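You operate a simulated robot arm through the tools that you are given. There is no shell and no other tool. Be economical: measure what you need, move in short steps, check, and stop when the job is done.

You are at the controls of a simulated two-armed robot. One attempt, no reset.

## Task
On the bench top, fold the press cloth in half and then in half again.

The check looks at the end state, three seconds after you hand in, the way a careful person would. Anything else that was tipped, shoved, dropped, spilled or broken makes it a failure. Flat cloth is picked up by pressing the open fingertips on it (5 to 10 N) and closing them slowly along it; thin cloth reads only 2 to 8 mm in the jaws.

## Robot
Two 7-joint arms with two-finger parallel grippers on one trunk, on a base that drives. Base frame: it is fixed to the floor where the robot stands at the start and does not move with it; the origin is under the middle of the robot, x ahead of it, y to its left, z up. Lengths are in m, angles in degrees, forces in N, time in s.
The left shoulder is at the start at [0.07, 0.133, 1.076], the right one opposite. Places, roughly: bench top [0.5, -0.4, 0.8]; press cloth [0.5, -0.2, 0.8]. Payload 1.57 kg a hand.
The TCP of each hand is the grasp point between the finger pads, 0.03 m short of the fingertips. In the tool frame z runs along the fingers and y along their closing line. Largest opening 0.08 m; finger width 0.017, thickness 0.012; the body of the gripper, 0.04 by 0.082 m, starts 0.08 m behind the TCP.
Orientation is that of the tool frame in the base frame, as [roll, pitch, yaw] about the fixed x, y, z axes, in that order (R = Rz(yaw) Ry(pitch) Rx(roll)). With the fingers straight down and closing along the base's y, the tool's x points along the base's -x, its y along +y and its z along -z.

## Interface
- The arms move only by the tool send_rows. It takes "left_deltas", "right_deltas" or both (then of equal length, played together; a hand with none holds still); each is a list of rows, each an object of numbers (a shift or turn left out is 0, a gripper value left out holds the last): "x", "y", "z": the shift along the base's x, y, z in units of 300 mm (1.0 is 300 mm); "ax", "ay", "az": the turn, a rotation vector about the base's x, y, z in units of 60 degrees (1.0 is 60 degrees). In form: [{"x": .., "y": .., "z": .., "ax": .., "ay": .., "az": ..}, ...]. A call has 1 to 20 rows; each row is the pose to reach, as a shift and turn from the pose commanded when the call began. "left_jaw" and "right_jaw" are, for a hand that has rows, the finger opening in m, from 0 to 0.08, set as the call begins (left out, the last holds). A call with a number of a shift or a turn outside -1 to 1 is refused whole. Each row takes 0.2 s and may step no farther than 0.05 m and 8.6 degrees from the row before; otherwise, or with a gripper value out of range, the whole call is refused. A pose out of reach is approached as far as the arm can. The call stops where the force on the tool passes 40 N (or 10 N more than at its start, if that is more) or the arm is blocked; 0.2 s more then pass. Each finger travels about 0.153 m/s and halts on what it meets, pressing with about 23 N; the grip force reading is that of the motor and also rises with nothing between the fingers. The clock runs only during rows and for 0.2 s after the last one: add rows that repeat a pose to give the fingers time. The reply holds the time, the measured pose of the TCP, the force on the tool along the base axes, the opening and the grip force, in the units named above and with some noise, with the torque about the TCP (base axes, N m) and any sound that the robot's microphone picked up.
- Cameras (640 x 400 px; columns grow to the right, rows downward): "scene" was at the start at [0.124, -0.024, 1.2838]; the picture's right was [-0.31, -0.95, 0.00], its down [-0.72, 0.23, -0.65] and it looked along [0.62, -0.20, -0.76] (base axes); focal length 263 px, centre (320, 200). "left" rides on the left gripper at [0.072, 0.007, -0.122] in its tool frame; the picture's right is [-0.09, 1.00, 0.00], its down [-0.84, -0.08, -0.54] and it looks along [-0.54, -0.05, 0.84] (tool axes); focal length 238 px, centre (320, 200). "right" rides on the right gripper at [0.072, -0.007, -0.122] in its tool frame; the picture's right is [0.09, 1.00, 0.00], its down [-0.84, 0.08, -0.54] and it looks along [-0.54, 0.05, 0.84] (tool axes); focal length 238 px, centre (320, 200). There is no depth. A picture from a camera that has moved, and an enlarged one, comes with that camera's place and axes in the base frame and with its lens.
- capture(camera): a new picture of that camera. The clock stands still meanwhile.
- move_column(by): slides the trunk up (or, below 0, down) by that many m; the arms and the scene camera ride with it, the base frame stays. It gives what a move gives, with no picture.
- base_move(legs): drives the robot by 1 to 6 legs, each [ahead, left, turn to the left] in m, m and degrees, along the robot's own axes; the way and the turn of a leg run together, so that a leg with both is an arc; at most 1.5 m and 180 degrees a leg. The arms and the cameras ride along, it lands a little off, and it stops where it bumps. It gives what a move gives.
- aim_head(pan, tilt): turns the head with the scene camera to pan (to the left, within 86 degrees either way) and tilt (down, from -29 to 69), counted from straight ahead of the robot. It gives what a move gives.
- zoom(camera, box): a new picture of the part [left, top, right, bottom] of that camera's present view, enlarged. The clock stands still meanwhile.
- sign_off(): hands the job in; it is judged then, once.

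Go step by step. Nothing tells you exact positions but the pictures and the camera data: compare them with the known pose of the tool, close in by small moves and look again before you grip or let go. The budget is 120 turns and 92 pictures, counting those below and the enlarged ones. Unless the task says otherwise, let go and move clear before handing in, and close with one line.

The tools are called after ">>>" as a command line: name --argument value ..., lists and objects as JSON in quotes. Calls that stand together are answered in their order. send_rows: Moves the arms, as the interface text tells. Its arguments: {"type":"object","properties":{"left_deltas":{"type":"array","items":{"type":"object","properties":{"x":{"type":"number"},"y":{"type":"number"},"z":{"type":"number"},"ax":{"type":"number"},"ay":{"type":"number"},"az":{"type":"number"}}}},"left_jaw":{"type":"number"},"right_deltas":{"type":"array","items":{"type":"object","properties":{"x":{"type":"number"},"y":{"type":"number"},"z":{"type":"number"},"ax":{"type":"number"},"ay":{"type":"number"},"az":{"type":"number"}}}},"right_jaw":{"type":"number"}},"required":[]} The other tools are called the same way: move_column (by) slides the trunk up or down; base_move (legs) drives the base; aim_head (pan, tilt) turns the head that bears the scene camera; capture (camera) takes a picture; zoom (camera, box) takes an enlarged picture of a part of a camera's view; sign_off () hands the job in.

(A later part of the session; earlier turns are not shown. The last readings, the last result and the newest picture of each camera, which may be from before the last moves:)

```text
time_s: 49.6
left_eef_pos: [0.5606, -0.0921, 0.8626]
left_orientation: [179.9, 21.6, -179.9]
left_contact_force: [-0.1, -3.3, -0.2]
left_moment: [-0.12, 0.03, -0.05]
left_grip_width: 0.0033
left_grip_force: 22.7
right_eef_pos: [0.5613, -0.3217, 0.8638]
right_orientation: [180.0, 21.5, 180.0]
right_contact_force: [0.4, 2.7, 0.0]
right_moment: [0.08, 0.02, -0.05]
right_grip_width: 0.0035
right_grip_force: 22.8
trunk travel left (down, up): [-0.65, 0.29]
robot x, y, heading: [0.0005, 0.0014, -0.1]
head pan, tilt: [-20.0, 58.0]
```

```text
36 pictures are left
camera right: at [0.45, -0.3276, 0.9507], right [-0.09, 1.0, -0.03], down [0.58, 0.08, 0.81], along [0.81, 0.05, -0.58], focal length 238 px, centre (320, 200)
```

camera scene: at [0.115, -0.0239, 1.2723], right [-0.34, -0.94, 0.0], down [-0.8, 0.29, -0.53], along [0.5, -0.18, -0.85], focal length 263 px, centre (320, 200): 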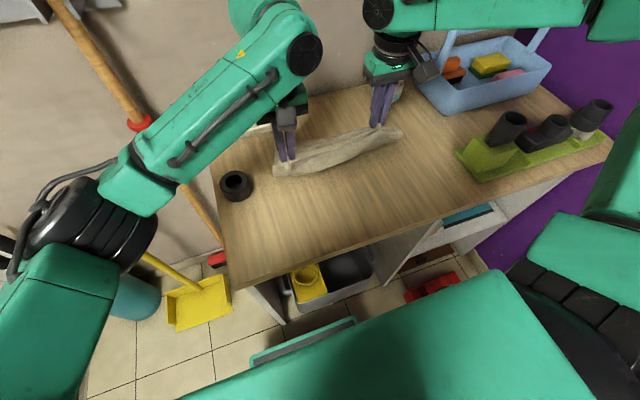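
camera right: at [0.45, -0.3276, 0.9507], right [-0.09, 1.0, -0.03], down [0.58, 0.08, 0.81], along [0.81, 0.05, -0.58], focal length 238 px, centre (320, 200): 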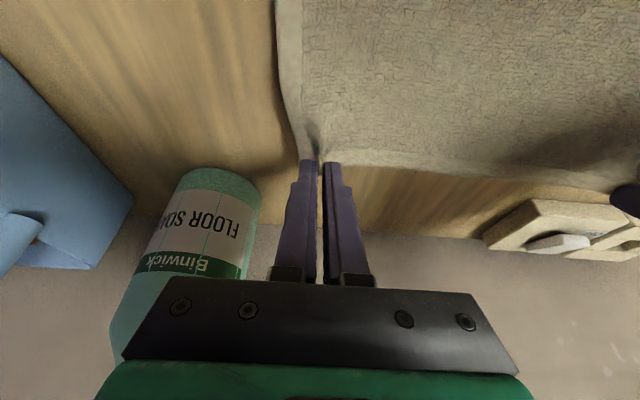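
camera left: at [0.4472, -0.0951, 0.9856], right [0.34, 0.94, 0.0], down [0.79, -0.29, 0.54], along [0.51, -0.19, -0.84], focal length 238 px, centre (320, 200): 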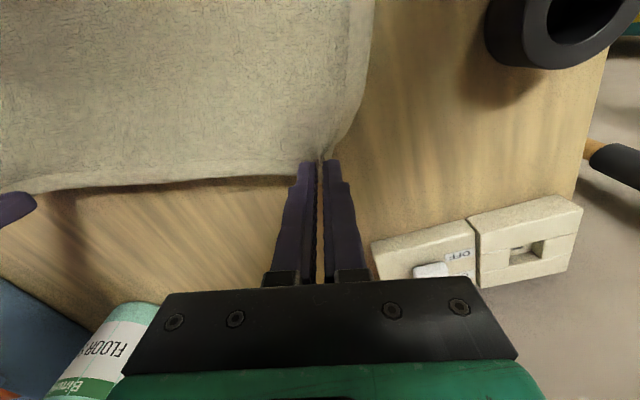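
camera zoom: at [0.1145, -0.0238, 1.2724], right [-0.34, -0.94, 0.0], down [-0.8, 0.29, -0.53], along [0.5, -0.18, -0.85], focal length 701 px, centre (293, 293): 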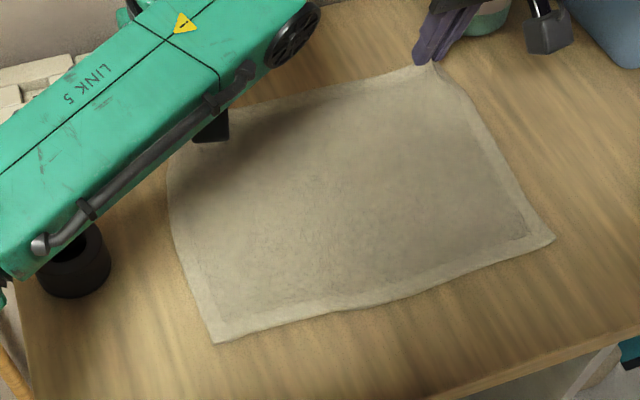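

The cloth is now flat and square: near edge at x ≈ 0.37, y −0.055 to −0.345, with both far corners held. I will fold the far edge toward me on a nearly taut arc, stopping just above the near edge.

>>> send_rows --left_deltas '[{"x": -0.02, "z": 0.043, "ay": 0.03}, {"x": -0.047, "z": 0.082, "ay": 0.06}, {"x": -0.075, "z": 0.116, "ay": 0.085}, {"x": -0.103, "z": 0.147, "ay": 0.11}, {"x": -0.136, "z": 0.173, "ay": 0.143}, {"x": -0.17, "z": 0.195, "ay": 0.177}, {"x": -0.208, "z": 0.211, "ay": 0.21}, {"x": -0.247, "z": 0.223, "ay": 0.243}, {"x": -0.288, "z": 0.227, "ay": 0.276}, {"x": -0.33, "z": 0.227, "ay": 0.31}, {"x": -0.372, "z": 0.218, "ay": 0.335}, {"x": -0.413, "z": 0.207, "ay": 0.36}, {"x": -0.453, "z": 0.19, "ay": 0.36}, {"x": -0.493, "z": 0.17, "ay": 0.36}, {"x": -0.527, "z": 0.143, "ay": 0.36}, {"x": -0.56, "z": 0.113, "ay": 0.36}, {"x": -0.587, "z": 0.078, "ay": 0.36}, {"x": -0.61, "z": 0.04, "ay": 0.36}, {"x": -0.63, "z": -0.03, "ay": 0.36}, {"x": -0.627, "z": -0.06, "ay": 0.36}]' --right_deltas '[{"x": -0.02, "z": 0.043, "ay": 0.03}, {"x": -0.047, "z": 0.082, "ay": 0.06}, {"x": -0.075, "z": 0.116, "ay": 0.085}, {"x": -0.103, "z": 0.147, "ay": 0.11}, {"x": -0.136, "z": 0.173, "ay": 0.143}, {"x": -0.17, "z": 0.195, "ay": 0.177}, {"x": -0.208, "z": 0.211, "ay": 0.21}, {"x": -0.247, "z": 0.223, "ay": 0.243}, {"x": -0.288, "z": 0.227, "ay": 0.276}, {"x": -0.33, "z": 0.227, "ay": 0.31}, {"x": -0.372, "z": 0.218, "ay": 0.335}, {"x": -0.413, "z": 0.207, "ay": 0.36}, {"x": -0.453, "z": 0.19, "ay": 0.36}, {"x": -0.493, "z": 0.17, "ay": 0.36}, {"x": -0.527, "z": 0.143, "ay": 0.36}, {"x": -0.56, "z": 0.113, "ay": 0.36}, {"x": -0.587, "z": 0.078, "ay": 0.36}, {"x": -0.61, "z": 0.04, "ay": 0.36}, {"x": -0.63, "z": -0.03, "ay": 0.36}, {"x": -0.627, "z": -0.06, "ay": 0.36}]'

>>> capture --camera "left"

>>> capture --camera "right"

```text
time_s: 53.8
left_eef_pos: [0.3733, -0.0908, 0.8441]
left_orientation: [-180.0, 0.0, -180.0]
left_contact_force: [-0.1, -2.6, 2.6]
left_moment: [-0.08, -0.02, -0.02]
left_grip_width: 0.0039
left_grip_force: 22.9
right_eef_pos: [0.3733, -0.32, 0.8451]
right_orientation: [180.0, 0.0, 179.9]
right_contact_force: [-0.5, 1.6, 0.2]
right_moment: [0.04, -0.01, -0.07]
right_grip_width: 0.0034
right_grip_force: 23.1
trunk travel left (down, up): [-0.65, 0.29]
robot x, y, heading: [-0.0025, 0.0036, -0.0]
head pan, tilt: [-20.0, 58.0]
```

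```text
35 pictures are left
camera left: at [0.3012, -0.085, 0.9675], right [0.09, 1.0, 0.0], down [0.84, -0.08, 0.54], along [0.54, -0.05, -0.84], focal length 238 px, centre (320, 200)
```

left: 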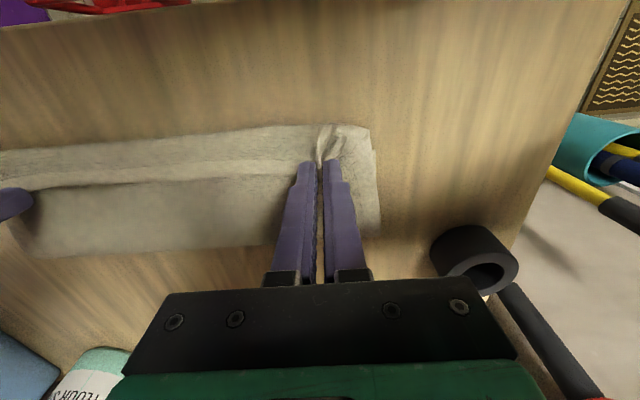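

```text
34 pictures are left
camera right: at [0.301, -0.326, 0.9685], right [-0.09, 1.0, 0.0], down [0.84, 0.08, 0.54], along [0.54, 0.05, -0.84], focal length 238 px, centre (320, 200)
```

right: 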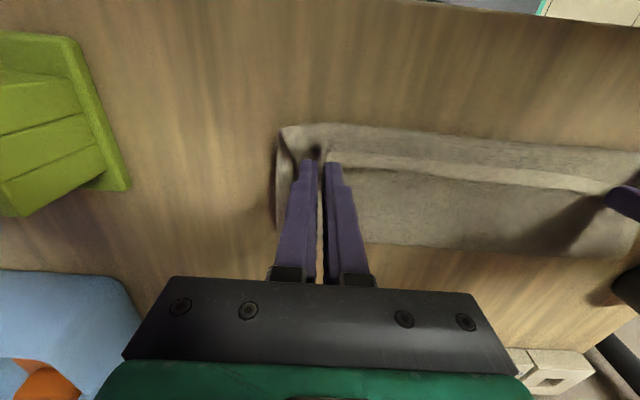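

The flap again bulges past the pinch because the un-rotated hands hold the edge pointing the wrong way, and the fold line rolled to x ≈ 0.45. I still hold it, so I will lift back, set the fold line farther away, then come down short and slide low toward me so the edge unrolls.

>>> send_rows --left_deltas '[{"x": 0.017, "z": 0.1}, {"x": 0.067, "z": 0.183}, {"x": 0.15, "z": 0.233}, {"x": 0.233, "z": 0.257}, {"x": 0.317, "z": 0.257}, {"x": 0.4, "z": 0.24}, {"x": 0.49, "z": 0.207}, {"x": 0.49, "z": 0.2}, {"x": 0.45, "z": 0.193}, {"x": 0.4, "z": 0.173}, {"x": 0.35, "z": 0.153}, {"x": 0.3, "z": 0.127}, {"x": 0.25, "z": 0.1}, {"x": 0.2, "z": 0.073}, {"x": 0.157, "z": 0.047}, {"x": 0.123, "z": 0.02}, {"x": 0.123, "z": 0.02}]' --right_deltas '[{"x": 0.017, "z": 0.1}, {"x": 0.067, "z": 0.183}, {"x": 0.15, "z": 0.233}, {"x": 0.233, "z": 0.257}, {"x": 0.317, "z": 0.257}, {"x": 0.4, "z": 0.24}, {"x": 0.49, "z": 0.207}, {"x": 0.49, "z": 0.2}, {"x": 0.45, "z": 0.193}, {"x": 0.4, "z": 0.173}, {"x": 0.35, "z": 0.153}, {"x": 0.3, "z": 0.127}, {"x": 0.25, "z": 0.1}, {"x": 0.2, "z": 0.073}, {"x": 0.157, "z": 0.047}, {"x": 0.123, "z": 0.02}, {"x": 0.123, "z": 0.02}]'

>>> capture --camera "right"

>>> zoom --camera "scene" --box '[230, 100, 470, 250]'

```text
time_s: 57.4
left_eef_pos: [0.4107, -0.0915, 0.8507]
left_orientation: [180.0, 0.0, -180.0]
left_contact_force: [0.8, -1.6, 0.2]
left_moment: [-0.11, -0.02, -0.01]
left_grip_width: 0.0038
left_grip_force: 23.1
right_eef_pos: [0.4089, -0.3215, 0.8506]
right_orientation: [180.0, 0.0, -180.0]
right_contact_force: [0.0, 1.9, -0.1]
right_moment: [0.03, 0.01, -0.01]
right_grip_width: 0.0034
right_grip_force: 23.3
trunk travel left (down, up): [-0.65, 0.29]
robot x, y, heading: [-0.0002, -0.0026, -0.3]
head pan, tilt: [-20.0, 58.0]
```

```text
33 pictures are left
camera right: at [0.3377, -0.3264, 0.9736], right [-0.09, 1.0, 0.0], down [0.84, 0.08, 0.54], along [0.54, 0.05, -0.84], focal length 238 px, centre (320, 200)
```

right: 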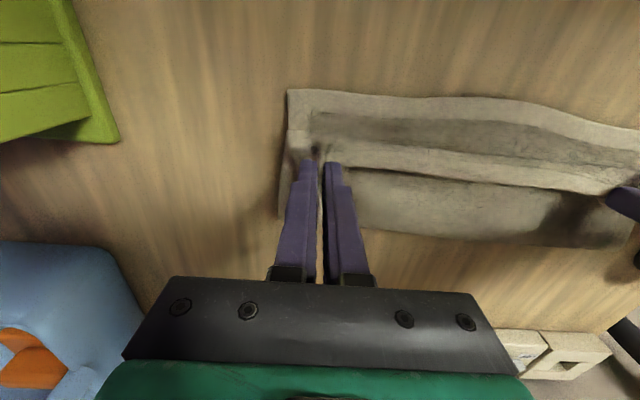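

```text
2.67 times, centred on (350, 175) of scene
camera zoom: at [0.1149, -0.0236, 1.2723], right [-0.34, -0.94, 0.0], down [-0.8, 0.29, -0.53], along [0.5, -0.18, -0.85], focal length 701 px, centre (240, 267)
```

zoom: 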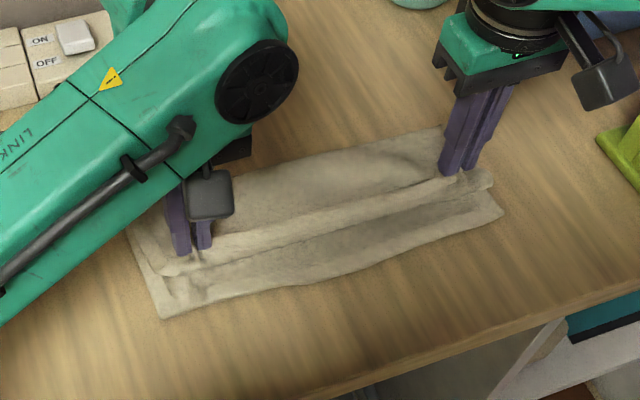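

The fold line is now right (0.478, against a near edge at 0.363). Only about 2 cm of the edge is doubled back, and sliding low toward me should unroll it.

>>> send_rows --left_deltas '[{"x": -0.02, "z": -0.01}, {"x": -0.04, "z": -0.02}, {"x": -0.06, "z": -0.025}, {"x": -0.08, "z": -0.025}, {"x": -0.1, "z": -0.025}, {"x": -0.12, "z": -0.025}, {"x": -0.14, "z": -0.025}, {"x": -0.14, "z": -0.025}]' --right_deltas '[{"x": -0.02, "z": -0.01}, {"x": -0.04, "z": -0.02}, {"x": -0.06, "z": -0.025}, {"x": -0.08, "z": -0.025}, {"x": -0.1, "z": -0.025}, {"x": -0.12, "z": -0.025}, {"x": -0.14, "z": -0.025}, {"x": -0.14, "z": -0.025}]'

>>> capture --camera "right"

>>> capture --camera "left"

```text
time_s: 59.2
left_eef_pos: [0.3673, -0.091, 0.8426]
left_orientation: [180.0, 0.0, -180.0]
left_contact_force: [1.2, -2.7, 1.5]
left_moment: [-0.05, -0.04, -0.01]
left_grip_width: 0.0039
left_grip_force: 22.7
right_eef_pos: [0.3696, -0.3218, 0.843]
right_orientation: [179.9, -0.1, 179.9]
right_contact_force: [0.1, 1.9, 1.0]
right_moment: [0.08, -0.05, -0.03]
right_grip_width: 0.0033
right_grip_force: 23.0
trunk travel left (down, up): [-0.65, 0.29]
robot x, y, heading: [0.0001, -0.0009, 0.2]
head pan, tilt: [-20.0, 58.0]
```

```text
31 pictures are left
camera right: at [0.296, -0.3263, 0.966], right [-0.09, 1.0, 0.0], down [0.84, 0.08, 0.54], along [0.54, 0.05, -0.84], focal length 238 px, centre (320, 200)
```

right: 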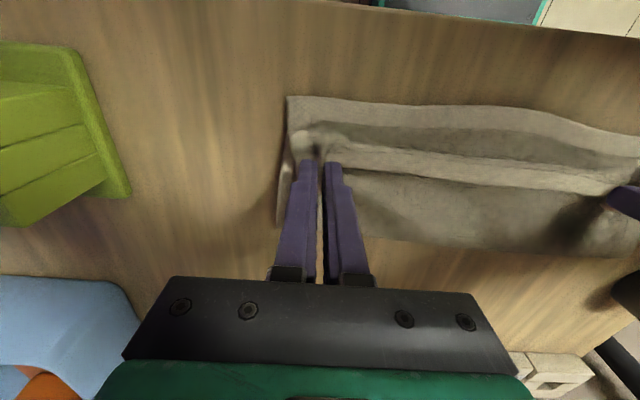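

```text
30 pictures are left
camera left: at [0.2954, -0.0847, 0.9656], right [0.09, 1.0, 0.0], down [0.84, -0.08, 0.54], along [0.54, -0.05, -0.84], focal length 238 px, centre (320, 200)
```

left: 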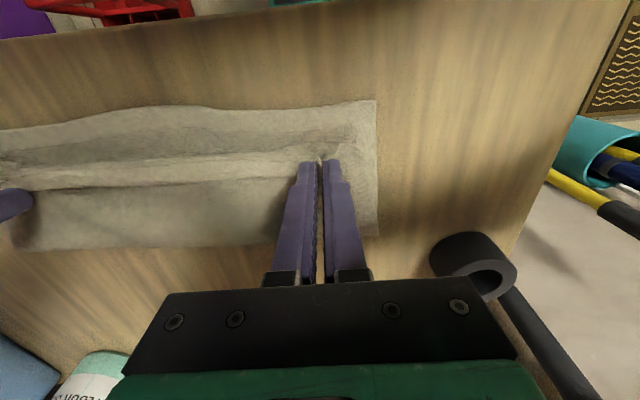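

The whole cloth slid along instead of unrolling. I will raise the held edge to about 5 cm with the flap nearly taut toward me, then let it go from there so it drops like a door instead of being pressed doubled back.

>>> send_rows --left_deltas '[{"x": 0.033, "z": 0.067}, {"x": 0.033, "z": 0.133}, {"x": 0.0, "z": 0.15}, {"x": -0.04, "z": 0.143}, {"x": -0.06, "z": 0.137}, {"x": -0.06, "z": 0.137}]' --right_deltas '[{"x": 0.033, "z": 0.067}, {"x": 0.033, "z": 0.133}, {"x": 0.0, "z": 0.15}, {"x": -0.04, "z": 0.143}, {"x": -0.06, "z": 0.137}, {"x": -0.06, "z": 0.137}]'

>>> capture --camera "right"

>>> zoom --camera "scene" --box '[230, 120, 470, 270]'

```text
time_s: 60.6
left_eef_pos: [0.3513, -0.0896, 0.8838]
left_orientation: [180.0, 0.0, 179.9]
left_contact_force: [0.4, -4.1, 0.0]
left_moment: [-0.12, 0.02, -0.03]
left_grip_width: 0.0036
left_grip_force: 23.0
right_eef_pos: [0.3498, -0.3214, 0.8824]
right_orientation: [179.8, -0.1, 180.0]
right_contact_force: [0.2, 3.9, -1.3]
right_moment: [0.14, -0.02, -0.07]
right_grip_width: 0.0038
right_grip_force: 23.3
trunk travel left (down, up): [-0.65, 0.29]
robot x, y, heading: [-0.0021, 0.0036, 0.0]
head pan, tilt: [-20.0, 58.0]
```

```text
29 pictures are left
camera right: at [0.2772, -0.3279, 1.0059], right [-0.09, 1.0, 0.0], down [0.84, 0.08, 0.54], along [0.54, 0.05, -0.84], focal length 238 px, centre (320, 200)
```

right: 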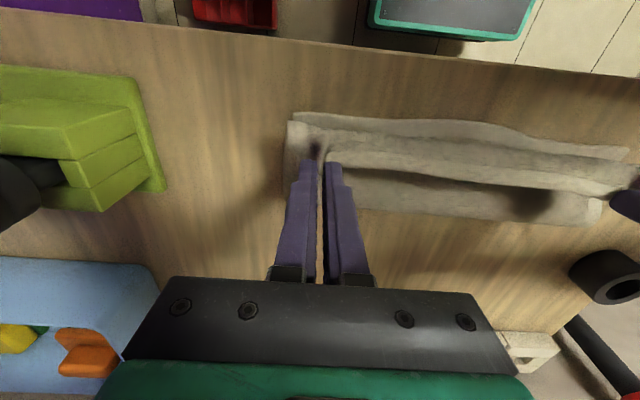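

```text
2.67 times, centred on (350, 195) of scene
camera zoom: at [0.1149, -0.024, 1.2723], right [-0.34, -0.94, 0.0], down [-0.8, 0.29, -0.53], along [0.5, -0.18, -0.85], focal length 701 px, centre (240, 213)
```

zoom: 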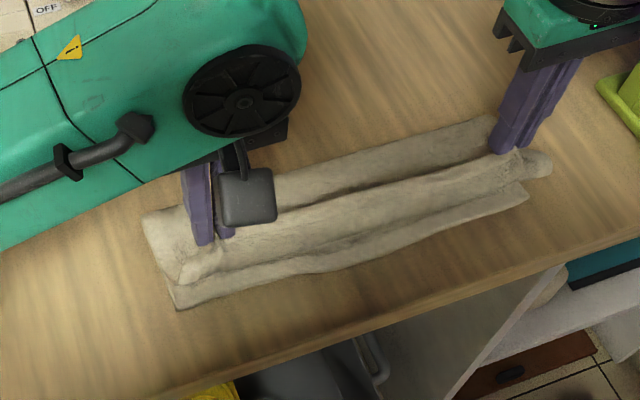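

The curl at the pinch remains because the flap is slack, and the near reach limit stops me tightening it. I will set it down, slide the whole cloth about 8 cm away from me, then lift and refold on a fully taut arc, letting go while still taut.

>>> send_rows --left_deltas '[{"x": 0.04, "z": -0.05}, {"x": 0.06, "z": -0.1}, {"x": 0.06, "z": -0.135}, {"x": 0.1, "z": -0.14}, {"x": 0.15, "z": -0.14}, {"x": 0.2, "z": -0.14}, {"x": 0.25, "z": -0.14}, {"x": 0.3, "z": -0.14}, {"x": 0.34, "z": -0.14}]' --right_deltas '[{"x": 0.04, "z": -0.05}, {"x": 0.06, "z": -0.1}, {"x": 0.06, "z": -0.135}, {"x": 0.1, "z": -0.14}, {"x": 0.15, "z": -0.14}, {"x": 0.2, "z": -0.14}, {"x": 0.25, "z": -0.14}, {"x": 0.3, "z": -0.14}, {"x": 0.34, "z": -0.14}]'

>>> capture --camera "right"

```text
time_s: 62.6
left_eef_pos: [0.4525, -0.0905, 0.8423]
left_orientation: [-179.9, 0.1, 180.0]
left_contact_force: [-2.0, -2.7, 2.3]
left_moment: [-0.1, 0.02, 0.0]
left_grip_width: 0.0038
left_grip_force: 22.9
right_eef_pos: [0.4523, -0.3204, 0.8421]
right_orientation: [-179.9, 0.0, -179.9]
right_contact_force: [-0.1, 3.9, 1.6]
right_moment: [0.1, 0.02, -0.01]
right_grip_width: 0.0033
right_grip_force: 23.2
trunk travel left (down, up): [-0.65, 0.29]
robot x, y, heading: [-0.0008, -0.0027, 0.0]
head pan, tilt: [-20.0, 58.0]
```

```text
27 pictures are left
camera right: at [0.3799, -0.3263, 0.9645], right [-0.09, 1.0, 0.0], down [0.84, 0.08, 0.54], along [0.54, 0.05, -0.84], focal length 238 px, centre (320, 200)
```

right: 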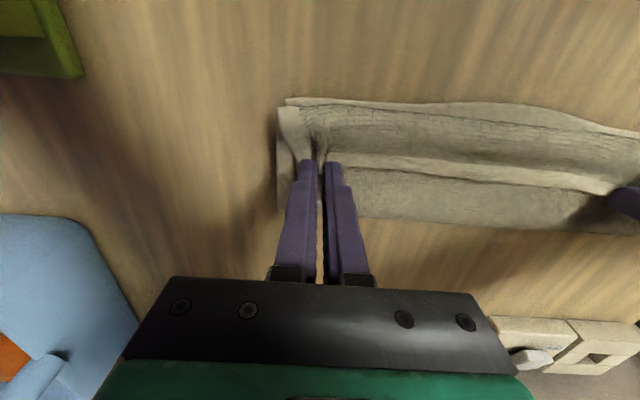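

>>> send_rows --left_deltas '[{"x": 0.033, "z": 0.1}, {"x": 0.1, "z": 0.183}, {"x": 0.183, "z": 0.24}, {"x": 0.267, "z": 0.26}, {"x": 0.267, "z": 0.26}, {"x": 0.242, "z": 0.293}, {"x": 0.192, "z": 0.316}, {"x": 0.125, "z": 0.306}, {"x": 0.058, "z": 0.279}, {"x": -0.008, "z": 0.236}, {"x": -0.058, "z": 0.186}, {"x": -0.092, "z": 0.136}, {"x": -0.092, "z": 0.136}]' --right_deltas '[{"x": 0.033, "z": 0.1}, {"x": 0.1, "z": 0.183}, {"x": 0.183, "z": 0.24}, {"x": 0.267, "z": 0.26}, {"x": 0.267, "z": 0.26}, {"x": 0.242, "z": 0.293}, {"x": 0.192, "z": 0.316}, {"x": 0.125, "z": 0.306}, {"x": 0.058, "z": 0.279}, {"x": -0.008, "z": 0.236}, {"x": -0.058, "z": 0.186}, {"x": -0.092, "z": 0.136}, {"x": -0.092, "z": 0.136}]'

>>> capture --camera "right"

>>> zoom --camera "scene" --box '[230, 100, 470, 250]'

```text
time_s: 65.4
left_eef_pos: [0.4238, -0.0895, 0.8819]
left_orientation: [179.9, 0.0, 180.0]
left_contact_force: [0.7, -3.6, -0.1]
left_moment: [-0.11, 0.01, 0.0]
left_grip_width: 0.0035
left_grip_force: 23.1
right_eef_pos: [0.4258, -0.3217, 0.8801]
right_orientation: [-179.9, -0.1, -180.0]
right_contact_force: [0.8, 4.2, 0.1]
right_moment: [0.12, -0.01, -0.03]
right_grip_width: 0.0035
right_grip_force: 23.2
trunk travel left (down, up): [-0.65, 0.29]
robot x, y, heading: [0.0006, -0.0002, -0.3]
head pan, tilt: [-20.0, 58.0]
```

```text
26 pictures are left
camera right: at [0.3524, -0.3269, 1.0029], right [-0.09, 1.0, 0.0], down [0.84, 0.08, 0.54], along [0.54, 0.05, -0.84], focal length 238 px, centre (320, 200)
```

right: 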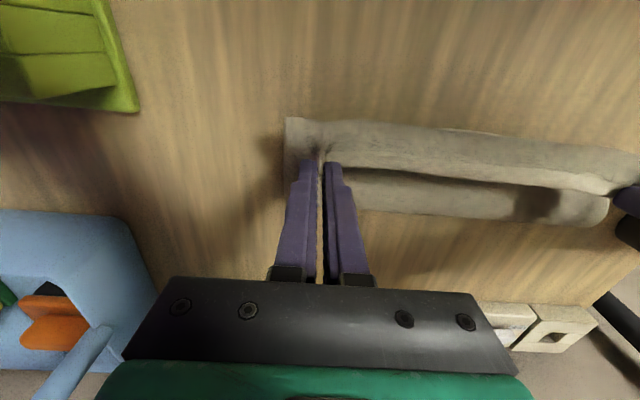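

```text
2.67 times, centred on (350, 175) of scene
camera zoom: at [0.1148, -0.0236, 1.2723], right [-0.34, -0.94, 0.0], down [-0.8, 0.29, -0.53], along [0.5, -0.18, -0.85], focal length 701 px, centre (240, 267)
```

zoom: 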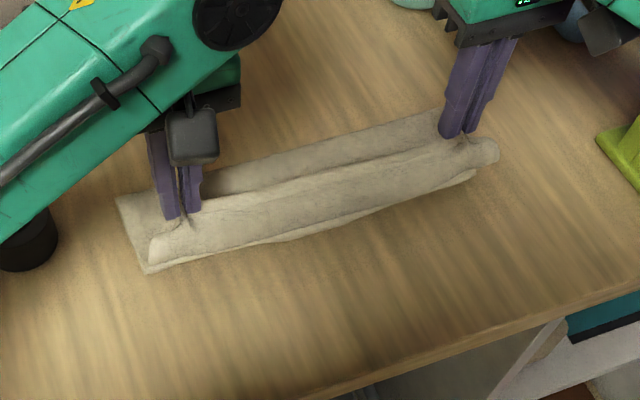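

The fold keeps rolling because the cloth is springy, so the hands have to pitch as they fold. I will test how far I can pitch the fingers forward here.

>>> send_rows --left_deltas '[{"ay": -0.12}, {"ay": -0.24}, {"ay": -0.36}, {"ay": -0.48}, {"ay": -0.6}, {"ay": -0.72}, {"ay": -0.72}]' --right_deltas '[{"ay": -0.12}, {"ay": -0.24}, {"ay": -0.36}, {"ay": -0.48}, {"ay": -0.6}, {"ay": -0.72}, {"ay": -0.72}]'

>>> capture --camera "right"

```text
time_s: 67.0
left_eef_pos: [0.4226, -0.0902, 0.882]
left_orientation: [180.0, 43.1, 180.0]
left_contact_force: [-1.1, -3.3, -0.6]
left_moment: [-0.07, 0.01, -0.09]
left_grip_width: 0.0036
left_grip_force: 22.7
right_eef_pos: [0.4239, -0.3205, 0.8814]
right_orientation: [179.9, 43.1, 179.9]
right_contact_force: [0.5, 3.6, 0.3]
right_moment: [0.06, 0.03, 0.01]
right_grip_width: 0.0033
right_grip_force: 23.1
trunk travel left (down, up): [-0.65, 0.29]
robot x, y, heading: [0.003, 0.0002, -0.3]
head pan, tilt: [-20.0, 58.0]
```

```text
24 pictures are left
camera right: at [0.2877, -0.3268, 0.9226], right [-0.07, 1.0, -0.06], down [0.24, 0.08, 0.97], along [0.97, 0.05, -0.24], focal length 238 px, centre (320, 200)
```

right: 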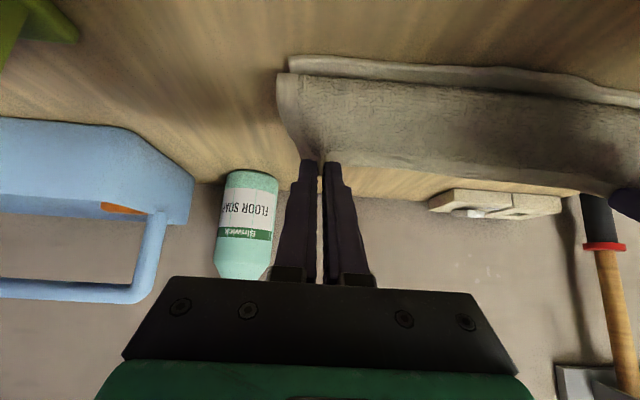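

Pitching forward is reachable and straightens the curl nicely. I will redo the fold with the fingers pitched about 55°: up and back to reset the fold line, then low toward the near edge at x ≈ 0.405.

>>> send_rows --left_deltas '[{"x": 0.082, "z": 0.062, "ay": -0.067}, {"x": 0.177, "z": 0.083, "ay": -0.133}, {"x": 0.273, "z": 0.077, "ay": -0.2}, {"x": 0.356, "z": 0.051, "ay": -0.2}, {"x": 0.356, "z": 0.051, "ay": -0.2}, {"x": 0.29, "z": 0.051, "ay": -0.2}, {"x": 0.223, "z": 0.037, "ay": -0.2}, {"x": 0.156, "z": 0.017, "ay": -0.2}, {"x": 0.09, "z": -0.016, "ay": -0.2}, {"x": 0.033, "z": -0.049, "ay": -0.2}, {"x": -0.017, "z": -0.083, "ay": -0.2}, {"x": -0.06, "z": -0.116, "ay": -0.2}, {"x": -0.06, "z": -0.116, "ay": -0.2}]' --right_deltas '[{"x": 0.082, "z": 0.062, "ay": -0.067}, {"x": 0.177, "z": 0.083, "ay": -0.133}, {"x": 0.273, "z": 0.077, "ay": -0.2}, {"x": 0.356, "z": 0.051, "ay": -0.2}, {"x": 0.356, "z": 0.051, "ay": -0.2}, {"x": 0.29, "z": 0.051, "ay": -0.2}, {"x": 0.223, "z": 0.037, "ay": -0.2}, {"x": 0.156, "z": 0.017, "ay": -0.2}, {"x": 0.09, "z": -0.016, "ay": -0.2}, {"x": 0.033, "z": -0.049, "ay": -0.2}, {"x": -0.017, "z": -0.083, "ay": -0.2}, {"x": -0.06, "z": -0.116, "ay": -0.2}, {"x": -0.06, "z": -0.116, "ay": -0.2}]'

>>> zoom --camera "scene" --box '[230, 100, 470, 250]'

>>> capture --camera "right"

```text
time_s: 69.8
left_eef_pos: [0.4069, -0.0886, 0.8488]
left_orientation: [179.9, 55.2, 179.9]
left_contact_force: [-0.2, -4.4, -0.2]
left_moment: [-0.12, -0.03, -0.15]
left_grip_width: 0.0038
left_grip_force: 23.1
right_eef_pos: [0.4049, -0.3214, 0.8475]
right_orientation: [179.9, 55.1, -180.0]
right_contact_force: [-1.1, 3.8, 0.3]
right_moment: [0.12, 0.0, 0.07]
right_grip_width: 0.0036
right_grip_force: 22.8
trunk travel left (down, up): [-0.65, 0.29]
robot x, y, heading: [0.0003, 0.002, -0.0]
head pan, tilt: [-20.0, 58.0]
```

```text
2.67 times, centred on (350, 175) of scene
camera zoom: at [0.1151, -0.0238, 1.2723], right [-0.34, -0.94, 0.0], down [-0.8, 0.29, -0.53], along [0.5, -0.18, -0.85], focal length 701 px, centre (240, 267)
```

zoom: 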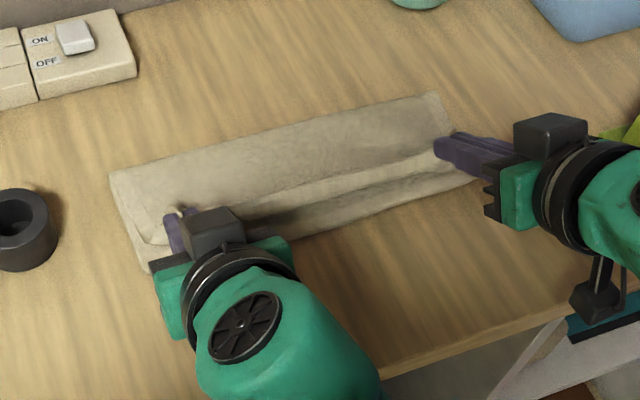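

```text
22 pictures are left
camera right: at [0.2638, -0.3277, 0.8593], right [-0.05, 1.0, -0.07], down [0.03, 0.08, 1.0], along [1.0, 0.05, -0.04], focal length 238 px, centre (320, 200)
```

right: 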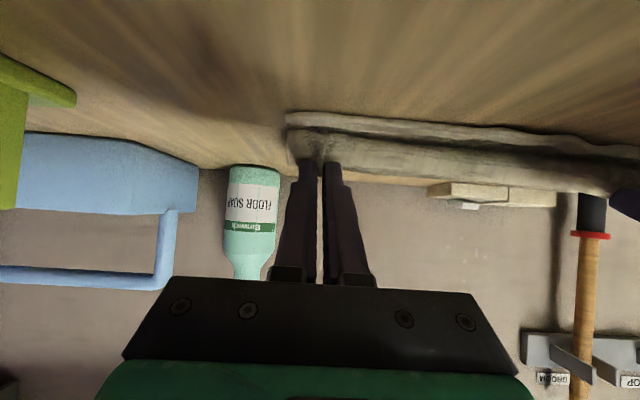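

The fold line sits at x ≈ 0.518, exactly half. I will bring the edge the last 2 cm to the near edge, open and rise.

>>> send_rows --left_deltas '[{"x": -0.022, "z": -0.01}, {"x": -0.044, "z": -0.022}, {"x": -0.066, "z": -0.033}, {"x": -0.066, "z": -0.033}]' --right_deltas '[{"x": -0.022, "z": -0.01}, {"x": -0.044, "z": -0.022}, {"x": -0.066, "z": -0.033}, {"x": -0.066, "z": -0.033}]'

>>> zoom --camera "scene" --box '[230, 100, 470, 250]'

```text
time_s: 70.8
left_eef_pos: [0.3864, -0.0902, 0.8387]
left_orientation: [179.9, 55.3, 180.0]
left_contact_force: [-0.3, -3.3, -0.2]
left_moment: [-0.09, -0.01, -0.11]
left_grip_width: 0.0038
left_grip_force: 23.2
right_eef_pos: [0.3854, -0.3216, 0.8383]
right_orientation: [-179.9, 55.3, 179.9]
right_contact_force: [0.9, 3.4, 1.2]
right_moment: [0.06, -0.03, 0.02]
right_grip_width: 0.0033
right_grip_force: 23.1
trunk travel left (down, up): [-0.65, 0.29]
robot x, y, heading: [0.0002, 0.0021, -0.2]
head pan, tilt: [-20.0, 58.0]
```

```text
2.67 times, centred on (350, 175) of scene
camera zoom: at [0.1147, -0.0236, 1.2724], right [-0.34, -0.94, 0.0], down [-0.8, 0.29, -0.53], along [0.5, -0.18, -0.85], focal length 701 px, centre (240, 267)
```

zoom: 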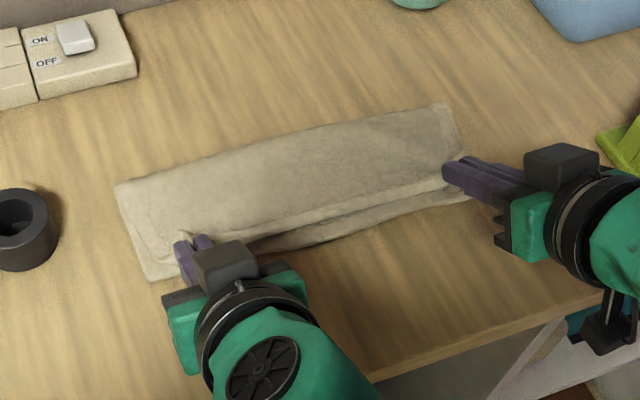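

>>> send_rows --left_deltas '[{"z": 0}, {"z": 0}, {"z": 0.03}, {"z": 0.1}, {"z": 0.2}, {"y": 0.05, "z": 0.3}, {"y": 0.15, "z": 0.35}, {"y": 0.3, "z": 0.35}, {"y": 0.45, "z": 0.35}]' --right_deltas '[{"z": 0}, {"z": 0}, {"z": 0.03}, {"z": 0.1}, {"z": 0.2}, {"y": -0.05, "z": 0.3}, {"y": -0.15, "z": 0.35}, {"y": -0.25, "z": 0.35}, {"y": -0.25, "z": 0.35}]' --left_jaw 0.03 --right_jaw 0.03

>>> zoom --camera "scene" --box '[230, 100, 470, 250]'

```text
time_s: 72.2
left_eef_pos: [0.3895, -0.044, 0.8819]
left_orientation: [163.1, 54.6, 167.0]
left_contact_force: [0.0, 0.7, 0.5]
left_moment: [0.0, -0.01, -0.02]
left_grip_width: 0.0299
left_grip_force: 0.2
right_eef_pos: [0.3847, -0.3301, 0.9214]
right_orientation: [179.9, 55.2, 179.8]
right_contact_force: [-0.7, -0.5, 0.7]
right_moment: [0.01, -0.02, -0.01]
right_grip_width: 0.0299
right_grip_force: 0.0
trunk travel left (down, up): [-0.65, 0.29]
robot x, y, heading: [-0.0011, -0.0063, 0.1]
head pan, tilt: [-20.0, 58.0]
stopped in row 7 (left hand): the arm was blocked; the commanded pose is now the measured one
```

```text
2.67 times, centred on (350, 175) of scene
camera zoom: at [0.1132, -0.0237, 1.2724], right [-0.34, -0.94, 0.0], down [-0.8, 0.29, -0.53], along [0.5, -0.18, -0.85], focal length 701 px, centre (240, 267)
```

zoom: 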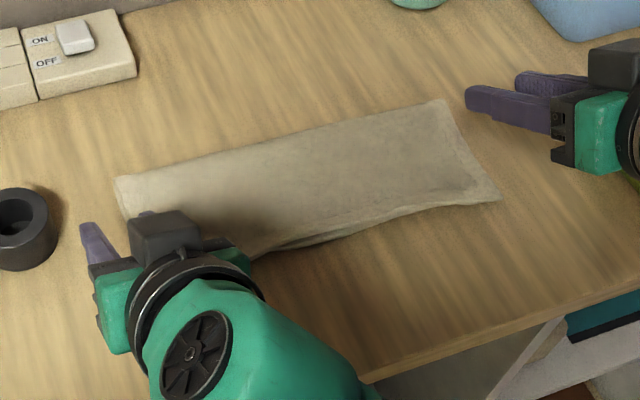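

The first fold is clean: the edges meet and the cloth lies flat. The left arm hit a joint limit while leaving, so I will un-pitch both hands gently in place before moving off.

>>> send_rows --left_deltas '[{"ax": -0.022, "ay": 0.132, "az": 0.009, "z": 0.01}, {"ax": -0.045, "ay": 0.265, "az": 0.018, "z": 0.03}, {"ax": -0.067, "ay": 0.397, "az": 0.027, "z": 0.05}, {"ax": -0.09, "ay": 0.529, "az": 0.037, "z": 0.08}, {"ax": -0.112, "ay": 0.661, "az": 0.046, "z": 0.12}, {"ax": -0.135, "ay": 0.794, "az": 0.055, "z": 0.16}, {"ax": -0.157, "ay": 0.926, "az": 0.064, "z": 0.2}, {"ax": -0.157, "ay": 0.926, "az": 0.064, "z": 0.2}]' --right_deltas '[{"ay": 0.132}, {"ay": 0.265}, {"ay": 0.397}, {"ay": 0.529}, {"ay": 0.661}, {"ay": 0.794}, {"ay": 0.918}, {"ay": 0.918}]'

>>> send_rows --left_deltas '[{"y": 0.1}, {"y": 0.2}, {"y": 0.3}, {"y": 0.4}, {"y": 0.5}]'

>>> zoom --camera "scene" --box '[230, 100, 470, 250]'

```text
time_s: 72.8
left_eef_pos: [0.3885, 0.0041, 0.8371]
left_orientation: [154.3, 38.7, 162.9]
left_contact_force: [0.4, -0.2, -0.2]
left_moment: [-0.02, 0.02, 0.0]
left_grip_width: 0.0301
left_grip_force: 0.0
right_eef_pos: [0.3868, -0.3306, 0.9209]
right_orientation: [-179.9, 42.0, -179.9]
right_contact_force: [-0.1, 0.9, 0.3]
right_moment: [0.01, 0.0, -0.04]
right_grip_width: 0.0301
right_grip_force: 0.1
trunk travel left (down, up): [-0.65, 0.29]
robot x, y, heading: [0.004, -0.002, 0.1]
head pan, tilt: [-20.0, 58.0]
stopped in row 2 (left hand): the arm was blocked; the commanded pose is now the measured one
```

```text
time_s: 74.0
left_eef_pos: [0.3888, 0.1543, 0.8374]
left_orientation: [154.4, 38.7, 162.9]
left_contact_force: [-0.1, 0.2, -1.5]
left_moment: [0.02, 0.02, -0.03]
left_grip_width: 0.0303
left_grip_force: 0.1
right_eef_pos: [0.3865, -0.3319, 0.9217]
right_orientation: [-179.8, 42.0, -179.8]
right_contact_force: [0.3, 0.5, -0.3]
right_moment: [0.0, -0.02, 0.0]
right_grip_width: 0.03
right_grip_force: 0.1
trunk travel left (down, up): [-0.65, 0.29]
robot x, y, heading: [-0.0042, 0.0015, -0.0]
head pan, tilt: [-20.0, 58.0]
```

```text
2.67 times, centred on (350, 175) of scene
camera zoom: at [0.1144, -0.0231, 1.2724], right [-0.34, -0.94, 0.0], down [-0.8, 0.29, -0.53], along [0.5, -0.18, -0.85], focal length 701 px, centre (240, 267)
```

zoom: 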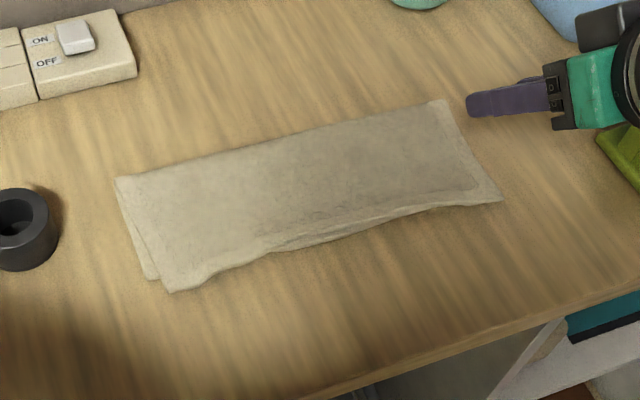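

The first half-fold is good: x 0.385–0.51, y −0.36 to −0.055, two layers with edges matched to about 1 cm. For the second fold the right hand will take the left end, closing along x, and swing it over to the right end, ending with the fingers pitched so it lies down properly.

>>> send_rows --right_deltas '[{"x": 0.03, "ay": 0.12}, {"x": 0.06, "ay": 0.24}, {"x": 0.1, "ay": 0.36}, {"x": 0.14, "ay": 0.48}, {"x": 0.18, "ay": 0.6}, {"x": 0.212, "ay": 0.7}, {"x": 0.212, "ay": 0.7}]'

>>> send_rows --right_deltas '[{"y": 0.07, "az": -0.136}, {"y": 0.15, "az": -0.273}, {"y": 0.23, "az": -0.409}, {"y": 0.31, "az": -0.545}, {"y": 0.39, "az": -0.682}, {"y": 0.47, "az": -0.818}, {"y": 0.55, "az": -0.95}, {"y": 0.63, "az": -1.0}, {"y": 0.71, "az": -1.0}, {"y": 0.79, "az": -1.0}, {"y": 0.87, "az": -1.0}]'

>>> send_rows --right_deltas '[{"az": -0.13}, {"az": -0.26}, {"az": -0.39}, {"az": -0.5}, {"az": -0.5}]'

>>> capture --camera "right"

```text
time_s: 75.5
left_eef_pos: [0.3883, 0.1535, 0.8382]
left_orientation: [154.4, 38.6, 163.1]
left_contact_force: [-0.4, 0.6, -0.6]
left_moment: [0.01, 0.0, 0.02]
left_grip_width: 0.0301
left_grip_force: 0.1
right_eef_pos: [0.4498, -0.3312, 0.9226]
right_orientation: [-180.0, 0.0, -179.9]
right_contact_force: [1.4, 0.1, 0.5]
right_moment: [-0.01, -0.04, 0.0]
right_grip_width: 0.0301
right_grip_force: 0.1
right hand out of reach, approached as far as the arm can: row 1, 2
trunk travel left (down, up): [-0.65, 0.29]
robot x, y, heading: [0.0008, 0.0039, 0.0]
head pan, tilt: [-20.0, 58.0]
```

```text
time_s: 76.7
left_eef_pos: [0.3866, 0.1532, 0.8386]
left_orientation: [154.5, 38.8, 162.9]
left_contact_force: [0.5, 0.1, -0.1]
left_moment: [0.01, 0.01, 0.0]
left_grip_width: 0.0301
left_grip_force: 0.0
right_eef_pos: [0.4236, -0.414, 0.8315]
right_orientation: [175.2, 0.4, 146.9]
right_contact_force: [-8.7, 3.9, 19.2]
right_moment: [-0.26, 0.63, -0.19]
right_grip_width: 0.0303
right_grip_force: 0.0
right hand out of reach, approached as far as the arm can: row 1, 2, 3, 4, 5
trunk travel left (down, up): [-0.65, 0.29]
robot x, y, heading: [-0.0015, 0.0008, -0.2]
head pan, tilt: [-20.0, 58.0]
stopped in row 5 (right hand): the force on the tool passed its limit (the readings are from after the stop); the commanded pose is now the measured one
```

```text
time_s: 77.1
left_eef_pos: [0.3842, 0.158, 0.8402]
left_orientation: [154.8, 39.1, 163.2]
left_contact_force: [0.3, -0.2, 0.4]
left_moment: [-0.05, -0.01, 0.03]
left_grip_width: 0.0299
left_grip_force: 0.2
right_eef_pos: [0.4213, -0.4224, 0.8324]
right_orientation: [174.1, 0.9, 140.9]
right_contact_force: [-8.0, 16.5, 32.3]
right_moment: [0.11, 0.74, -0.33]
right_grip_width: 0.0208
right_grip_force: 0.1
right hand out of reach, approached as far as the arm can: row 1, 2
trunk travel left (down, up): [-0.65, 0.29]
robot x, y, heading: [0.0007, 0.0009, -0.2]
head pan, tilt: [-20.0, 58.0]
stopped in row 2 (right hand): the force on the tool passed its limit (the readings are from after the stop); the commanded pose is now the measured one
```

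```text
18 pictures are left
camera right: at [0.3513, -0.3892, 0.9522], right [0.55, 0.83, 0.1], down [0.66, -0.51, 0.56], along [0.52, -0.24, -0.82], focal length 238 px, centre (320, 200)
```

right: 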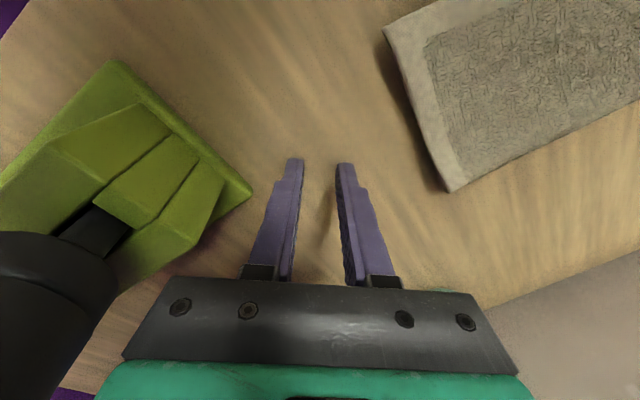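

The right hand could not follow that turn and drifted down onto bare bench beside the cloth. I will lift it straight up first and check nothing was disturbed.

>>> send_rows --right_deltas '[{"z": 0.05}, {"z": 0.12}, {"z": 0.2}, {"z": 0.3}, {"z": 0.3}]' --right_jaw 0.03

>>> capture --camera "scene"

```text
time_s: 78.3
left_eef_pos: [0.3893, 0.1532, 0.8377]
left_orientation: [154.4, 38.7, 163.0]
left_contact_force: [0.5, 0.4, 0.4]
left_moment: [0.04, -0.02, 0.02]
left_grip_width: 0.0299
left_grip_force: 0.0
right_eef_pos: [0.4222, -0.4669, 0.9008]
right_orientation: [174.2, 0.5, 140.9]
right_contact_force: [-0.1, 0.4, 0.2]
right_moment: [0.01, 0.01, 0.01]
right_grip_width: 0.03
right_grip_force: 0.0
right hand out of reach, approached as far as the arm can: row 1, 2, 3, 4, 5
trunk travel left (down, up): [-0.65, 0.29]
robot x, y, heading: [-0.0003, 0.0002, -0.2]
head pan, tilt: [-20.0, 58.0]
```

```text
17 pictures are left
camera scene: at [0.1148, -0.0235, 1.2723], right [-0.34, -0.94, 0.0], down [-0.8, 0.29, -0.53], along [0.5, -0.18, -0.85], focal length 263 px, centre (320, 200)
```

scene: 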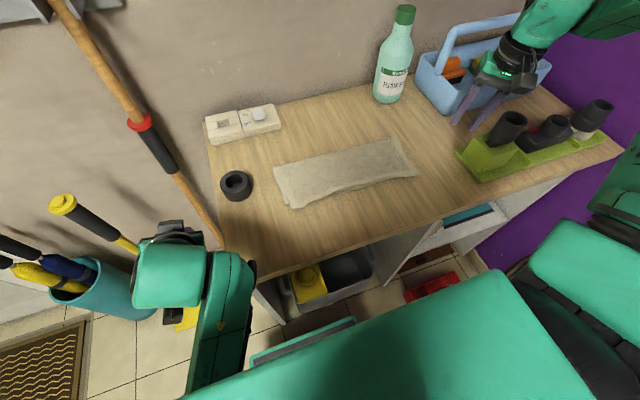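

Nothing was disturbed: cloth, bottle, dustpan and tape are all in place. I will unwind the right hand to its natural pose, higher and closer to me.

>>> send_rows --right_deltas '[{"x": -0.03, "y": 0.03, "z": 0.04, "az": 0.108, "ax": -0.016, "ay": 0.005}, {"x": -0.07, "y": 0.07, "z": 0.08, "az": 0.217, "ax": -0.031, "ay": 0.011}, {"x": -0.12, "y": 0.12, "z": 0.12, "az": 0.325, "ax": -0.047, "ay": 0.016}, {"x": -0.17, "y": 0.18, "z": 0.14, "az": 0.433, "ax": -0.063, "ay": 0.022}, {"x": -0.21, "y": 0.25, "z": 0.15, "az": 0.54, "ax": -0.078, "ay": 0.027}, {"x": -0.25, "y": 0.33, "z": 0.16, "az": 0.65, "ax": -0.094, "ay": 0.033}, {"x": -0.28, "y": 0.42, "z": 0.16, "az": 0.65, "ax": -0.094, "ay": 0.033}, {"x": -0.3, "y": 0.5, "z": 0.16, "az": 0.65, "ax": -0.094, "ay": 0.033}, {"x": -0.3, "y": 0.5, "z": 0.16, "az": 0.65, "ax": -0.094, "ay": 0.033}]'

```text
time_s: 80.3
left_eef_pos: [0.3884, 0.1531, 0.8376]
left_orientation: [154.5, 38.6, 163.0]
left_contact_force: [-0.6, -0.9, 0.5]
left_moment: [-0.02, 0.0, 0.02]
left_grip_width: 0.0301
left_grip_force: 0.0
right_eef_pos: [0.3343, -0.3389, 0.9454]
right_orientation: [179.8, 0.5, -179.9]
right_contact_force: [-0.2, -1.2, 0.0]
right_moment: [0.02, 0.01, 0.03]
right_grip_width: 0.03
right_grip_force: 0.1
right hand out of reach, approached as far as the arm can: row 8, 9
trunk travel left (down, up): [-0.65, 0.29]
robot x, y, heading: [-0.0016, 0.0026, 0.1]
head pan, tilt: [-20.0, 58.0]
```

>>> send_rows --right_deltas '[{"x": 0.08}, {"x": 0.16, "y": 0.05}, {"x": 0.24, "y": 0.12}, {"x": 0.3, "y": 0.2}, {"x": 0.35, "y": 0.28}, {"x": 0.38, "y": 0.36}, {"x": 0.38, "y": 0.36}]'

```text
time_s: 81.9
left_eef_pos: [0.3888, 0.1539, 0.8373]
left_orientation: [154.5, 38.8, 163.0]
left_contact_force: [0.1, 0.7, 0.2]
left_moment: [0.0, -0.03, 0.02]
left_grip_width: 0.0301
left_grip_force: 0.1
right_eef_pos: [0.4438, -0.3281, 0.94]
right_orientation: [179.8, 0.5, -179.9]
right_contact_force: [0.3, 0.5, 0.4]
right_moment: [-0.02, -0.02, -0.03]
right_grip_width: 0.0298
right_grip_force: 0.0
right hand out of reach, approached as far as the arm can: row 2, 3, 4, 5, 6, 7
trunk travel left (down, up): [-0.65, 0.29]
robot x, y, heading: [0.0007, 0.0009, -0.1]
head pan, tilt: [-20.0, 58.0]
```

>>> send_rows --right_deltas '[{"z": 0.12}, {"z": 0.24}, {"z": 0.36, "y": 0.03}, {"z": 0.45, "y": 0.1}, {"z": 0.45, "y": 0.2}, {"z": 0.45, "y": 0.3}, {"z": 0.45, "y": 0.4}, {"z": 0.45, "y": 0.4}]'

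>>> aim_head --pan -40 --tilt 30

>>> capture --camera "scene"

```text
time_s: 83.7
left_eef_pos: [0.3883, 0.1534, 0.8372]
left_orientation: [154.3, 38.6, 162.9]
left_contact_force: [0.5, 0.4, 0.3]
left_moment: [0.02, -0.01, 0.03]
left_grip_width: 0.0299
left_grip_force: 0.1
right_eef_pos: [0.4463, -0.3307, 1.0807]
right_orientation: [179.9, 0.5, -179.9]
right_contact_force: [-0.2, 0.2, 0.2]
right_moment: [0.03, 0.02, 0.02]
right_grip_width: 0.0299
right_grip_force: 0.0
right hand out of reach, approached as far as the arm can: row 1, 3, 4, 5, 6, 7, 8
trunk travel left (down, up): [-0.65, 0.29]
robot x, y, heading: [0.0024, 0.0007, 0.0]
head pan, tilt: [-20.0, 58.0]
```

```text
time_s: 84.6
left_eef_pos: [0.3875, 0.1531, 0.8393]
left_orientation: [154.4, 38.8, 163.0]
left_contact_force: [0.1, -0.5, 0.1]
left_moment: [0.0, -0.03, 0.0]
left_grip_width: 0.0299
left_grip_force: 0.1
right_eef_pos: [0.4457, -0.3293, 1.0807]
right_orientation: [180.0, 0.7, -179.8]
right_contact_force: [-1.0, 0.3, -0.4]
right_moment: [0.02, -0.01, 0.04]
right_grip_width: 0.0301
right_grip_force: 0.1
trunk travel left (down, up): [-0.65, 0.29]
robot x, y, heading: [0.0026, 0.0011, 0.1]
head pan, tilt: [-40.0, 30.0]
```

```text
16 pictures are left
camera scene: at [0.1192, -0.0581, 1.312], right [-0.64, -0.77, 0.0], down [-0.38, 0.32, -0.87], along [0.66, -0.56, -0.5], focal length 263 px, centre (320, 200)
```

scene: 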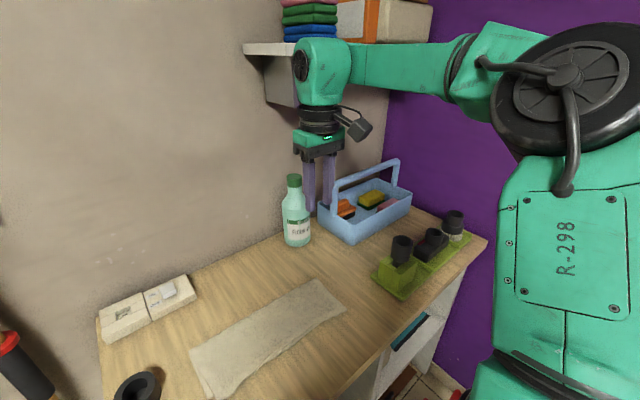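

The right arm's elbow has swung wide and something limits it from moving left. I will test whether a counter-clockwise yaw frees it.

>>> send_rows --right_deltas '[{"az": 0.12}, {"az": 0.24}, {"az": 0.36}, {"az": 0.48}, {"y": 0.08, "az": 0.48}, {"y": 0.16, "az": 0.48}, {"y": 0.24, "az": 0.48}, {"y": 0.32, "az": 0.48}]'

```text
time_s: 86.4
left_eef_pos: [0.3887, 0.1536, 0.8371]
left_orientation: [154.5, 38.8, 163.0]
left_contact_force: [0.3, 0.0, -0.7]
left_moment: [-0.02, -0.01, -0.02]
left_grip_width: 0.03
left_grip_force: 0.0
right_eef_pos: [0.4428, -0.232, 1.0864]
right_orientation: [-179.9, 0.6, -151.3]
right_contact_force: [-0.1, 0.8, 0.5]
right_moment: [0.02, 0.0, 0.03]
right_grip_width: 0.0301
right_grip_force: 0.0
trunk travel left (down, up): [-0.65, 0.29]
robot x, y, heading: [0.0004, 0.001, 0.1]
head pan, tilt: [-40.0, 30.0]
```

Counter-clockwise yaw frees it. I will continue to a full quarter turn and move over the left end of the cloth.

>>> send_rows --right_deltas '[{"y": 0.04, "az": 0.1}, {"y": 0.09, "az": 0.2}, {"y": 0.14, "az": 0.3}, {"y": 0.19, "az": 0.4}, {"y": 0.24, "az": 0.5, "z": -0.05}, {"y": 0.29, "az": 0.6, "z": -0.1}, {"y": 0.34, "az": 0.7, "z": -0.15}, {"y": 0.39, "az": 0.8, "z": -0.2}, {"y": 0.44, "az": 0.9, "z": -0.26}, {"y": 0.49, "az": 1.0, "z": -0.33}, {"x": 0.01, "y": 0.49, "az": 1.0, "z": -0.42}, {"x": 0.017, "y": 0.49, "az": 1.0, "z": -0.52}, {"x": 0.017, "y": 0.49, "az": 1.0, "z": -0.52}]'

>>> capture --camera "right"

```text
time_s: 89.2
left_eef_pos: [0.3878, 0.1533, 0.838]
left_orientation: [154.5, 38.6, 163.0]
left_contact_force: [-0.5, 0.8, -1.1]
left_moment: [-0.01, 0.03, 0.05]
left_grip_width: 0.0301
left_grip_force: 0.0
right_eef_pos: [0.447, -0.0843, 0.931]
right_orientation: [-179.9, 0.6, -91.3]
right_contact_force: [-0.2, -0.6, -0.1]
right_moment: [0.03, 0.01, -0.03]
right_grip_width: 0.03
right_grip_force: 0.1
trunk travel left (down, up): [-0.65, 0.29]
robot x, y, heading: [0.0002, -0.0003, -0.0]
head pan, tilt: [-40.0, 30.0]
```

```text
15 pictures are left
camera right: at [0.4511, -0.1566, 1.0535], right [-1.0, -0.07, 0.0], down [-0.06, 0.83, 0.55], along [-0.04, 0.55, -0.83], focal length 238 px, centre (320, 200)
```

right: 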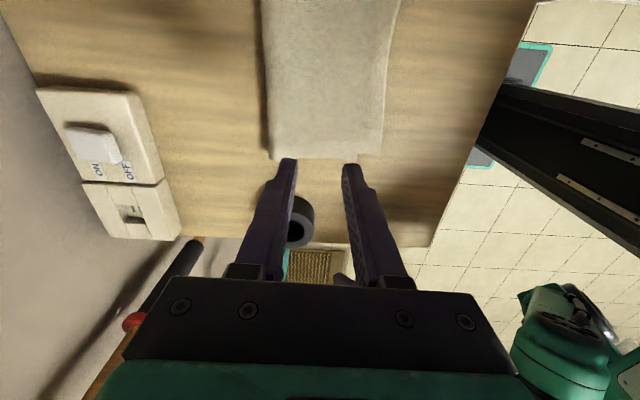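

The hand is over the left end, whose edge is at y ≈ −0.047, x 0.375–0.50. I will move over the middle of that end and come down to it.

>>> send_rows --right_deltas '[{"x": -0.03, "y": 0.081, "z": -0.05}, {"x": -0.03, "y": 0.081, "z": -0.15}, {"x": -0.03, "y": 0.081, "z": -0.25}, {"x": -0.03, "y": 0.081, "z": -0.303}, {"x": -0.03, "y": 0.081, "z": -0.315}, {"x": -0.03, "y": 0.081, "z": -0.315}]' --right_jaw 0.04

```text
time_s: 90.6
left_eef_pos: [0.3891, 0.1535, 0.8377]
left_orientation: [154.5, 38.7, 163.1]
left_contact_force: [0.6, 0.1, 0.2]
left_moment: [-0.02, -0.02, 0.02]
left_grip_width: 0.0299
left_grip_force: 0.1
right_eef_pos: [0.4239, -0.0825, 0.8471]
right_orientation: [-179.8, 0.6, -91.3]
right_contact_force: [-0.3, -0.1, -0.6]
right_moment: [0.02, -0.04, -0.03]
right_grip_width: 0.0397
right_grip_force: 0.2
right hand out of reach, approached as far as the arm can: row 1, 2, 3, 4, 5, 6
trunk travel left (down, up): [-0.65, 0.29]
robot x, y, heading: [-0.0034, -0.0043, 0.0]
head pan, tilt: [-40.0, 30.0]
```

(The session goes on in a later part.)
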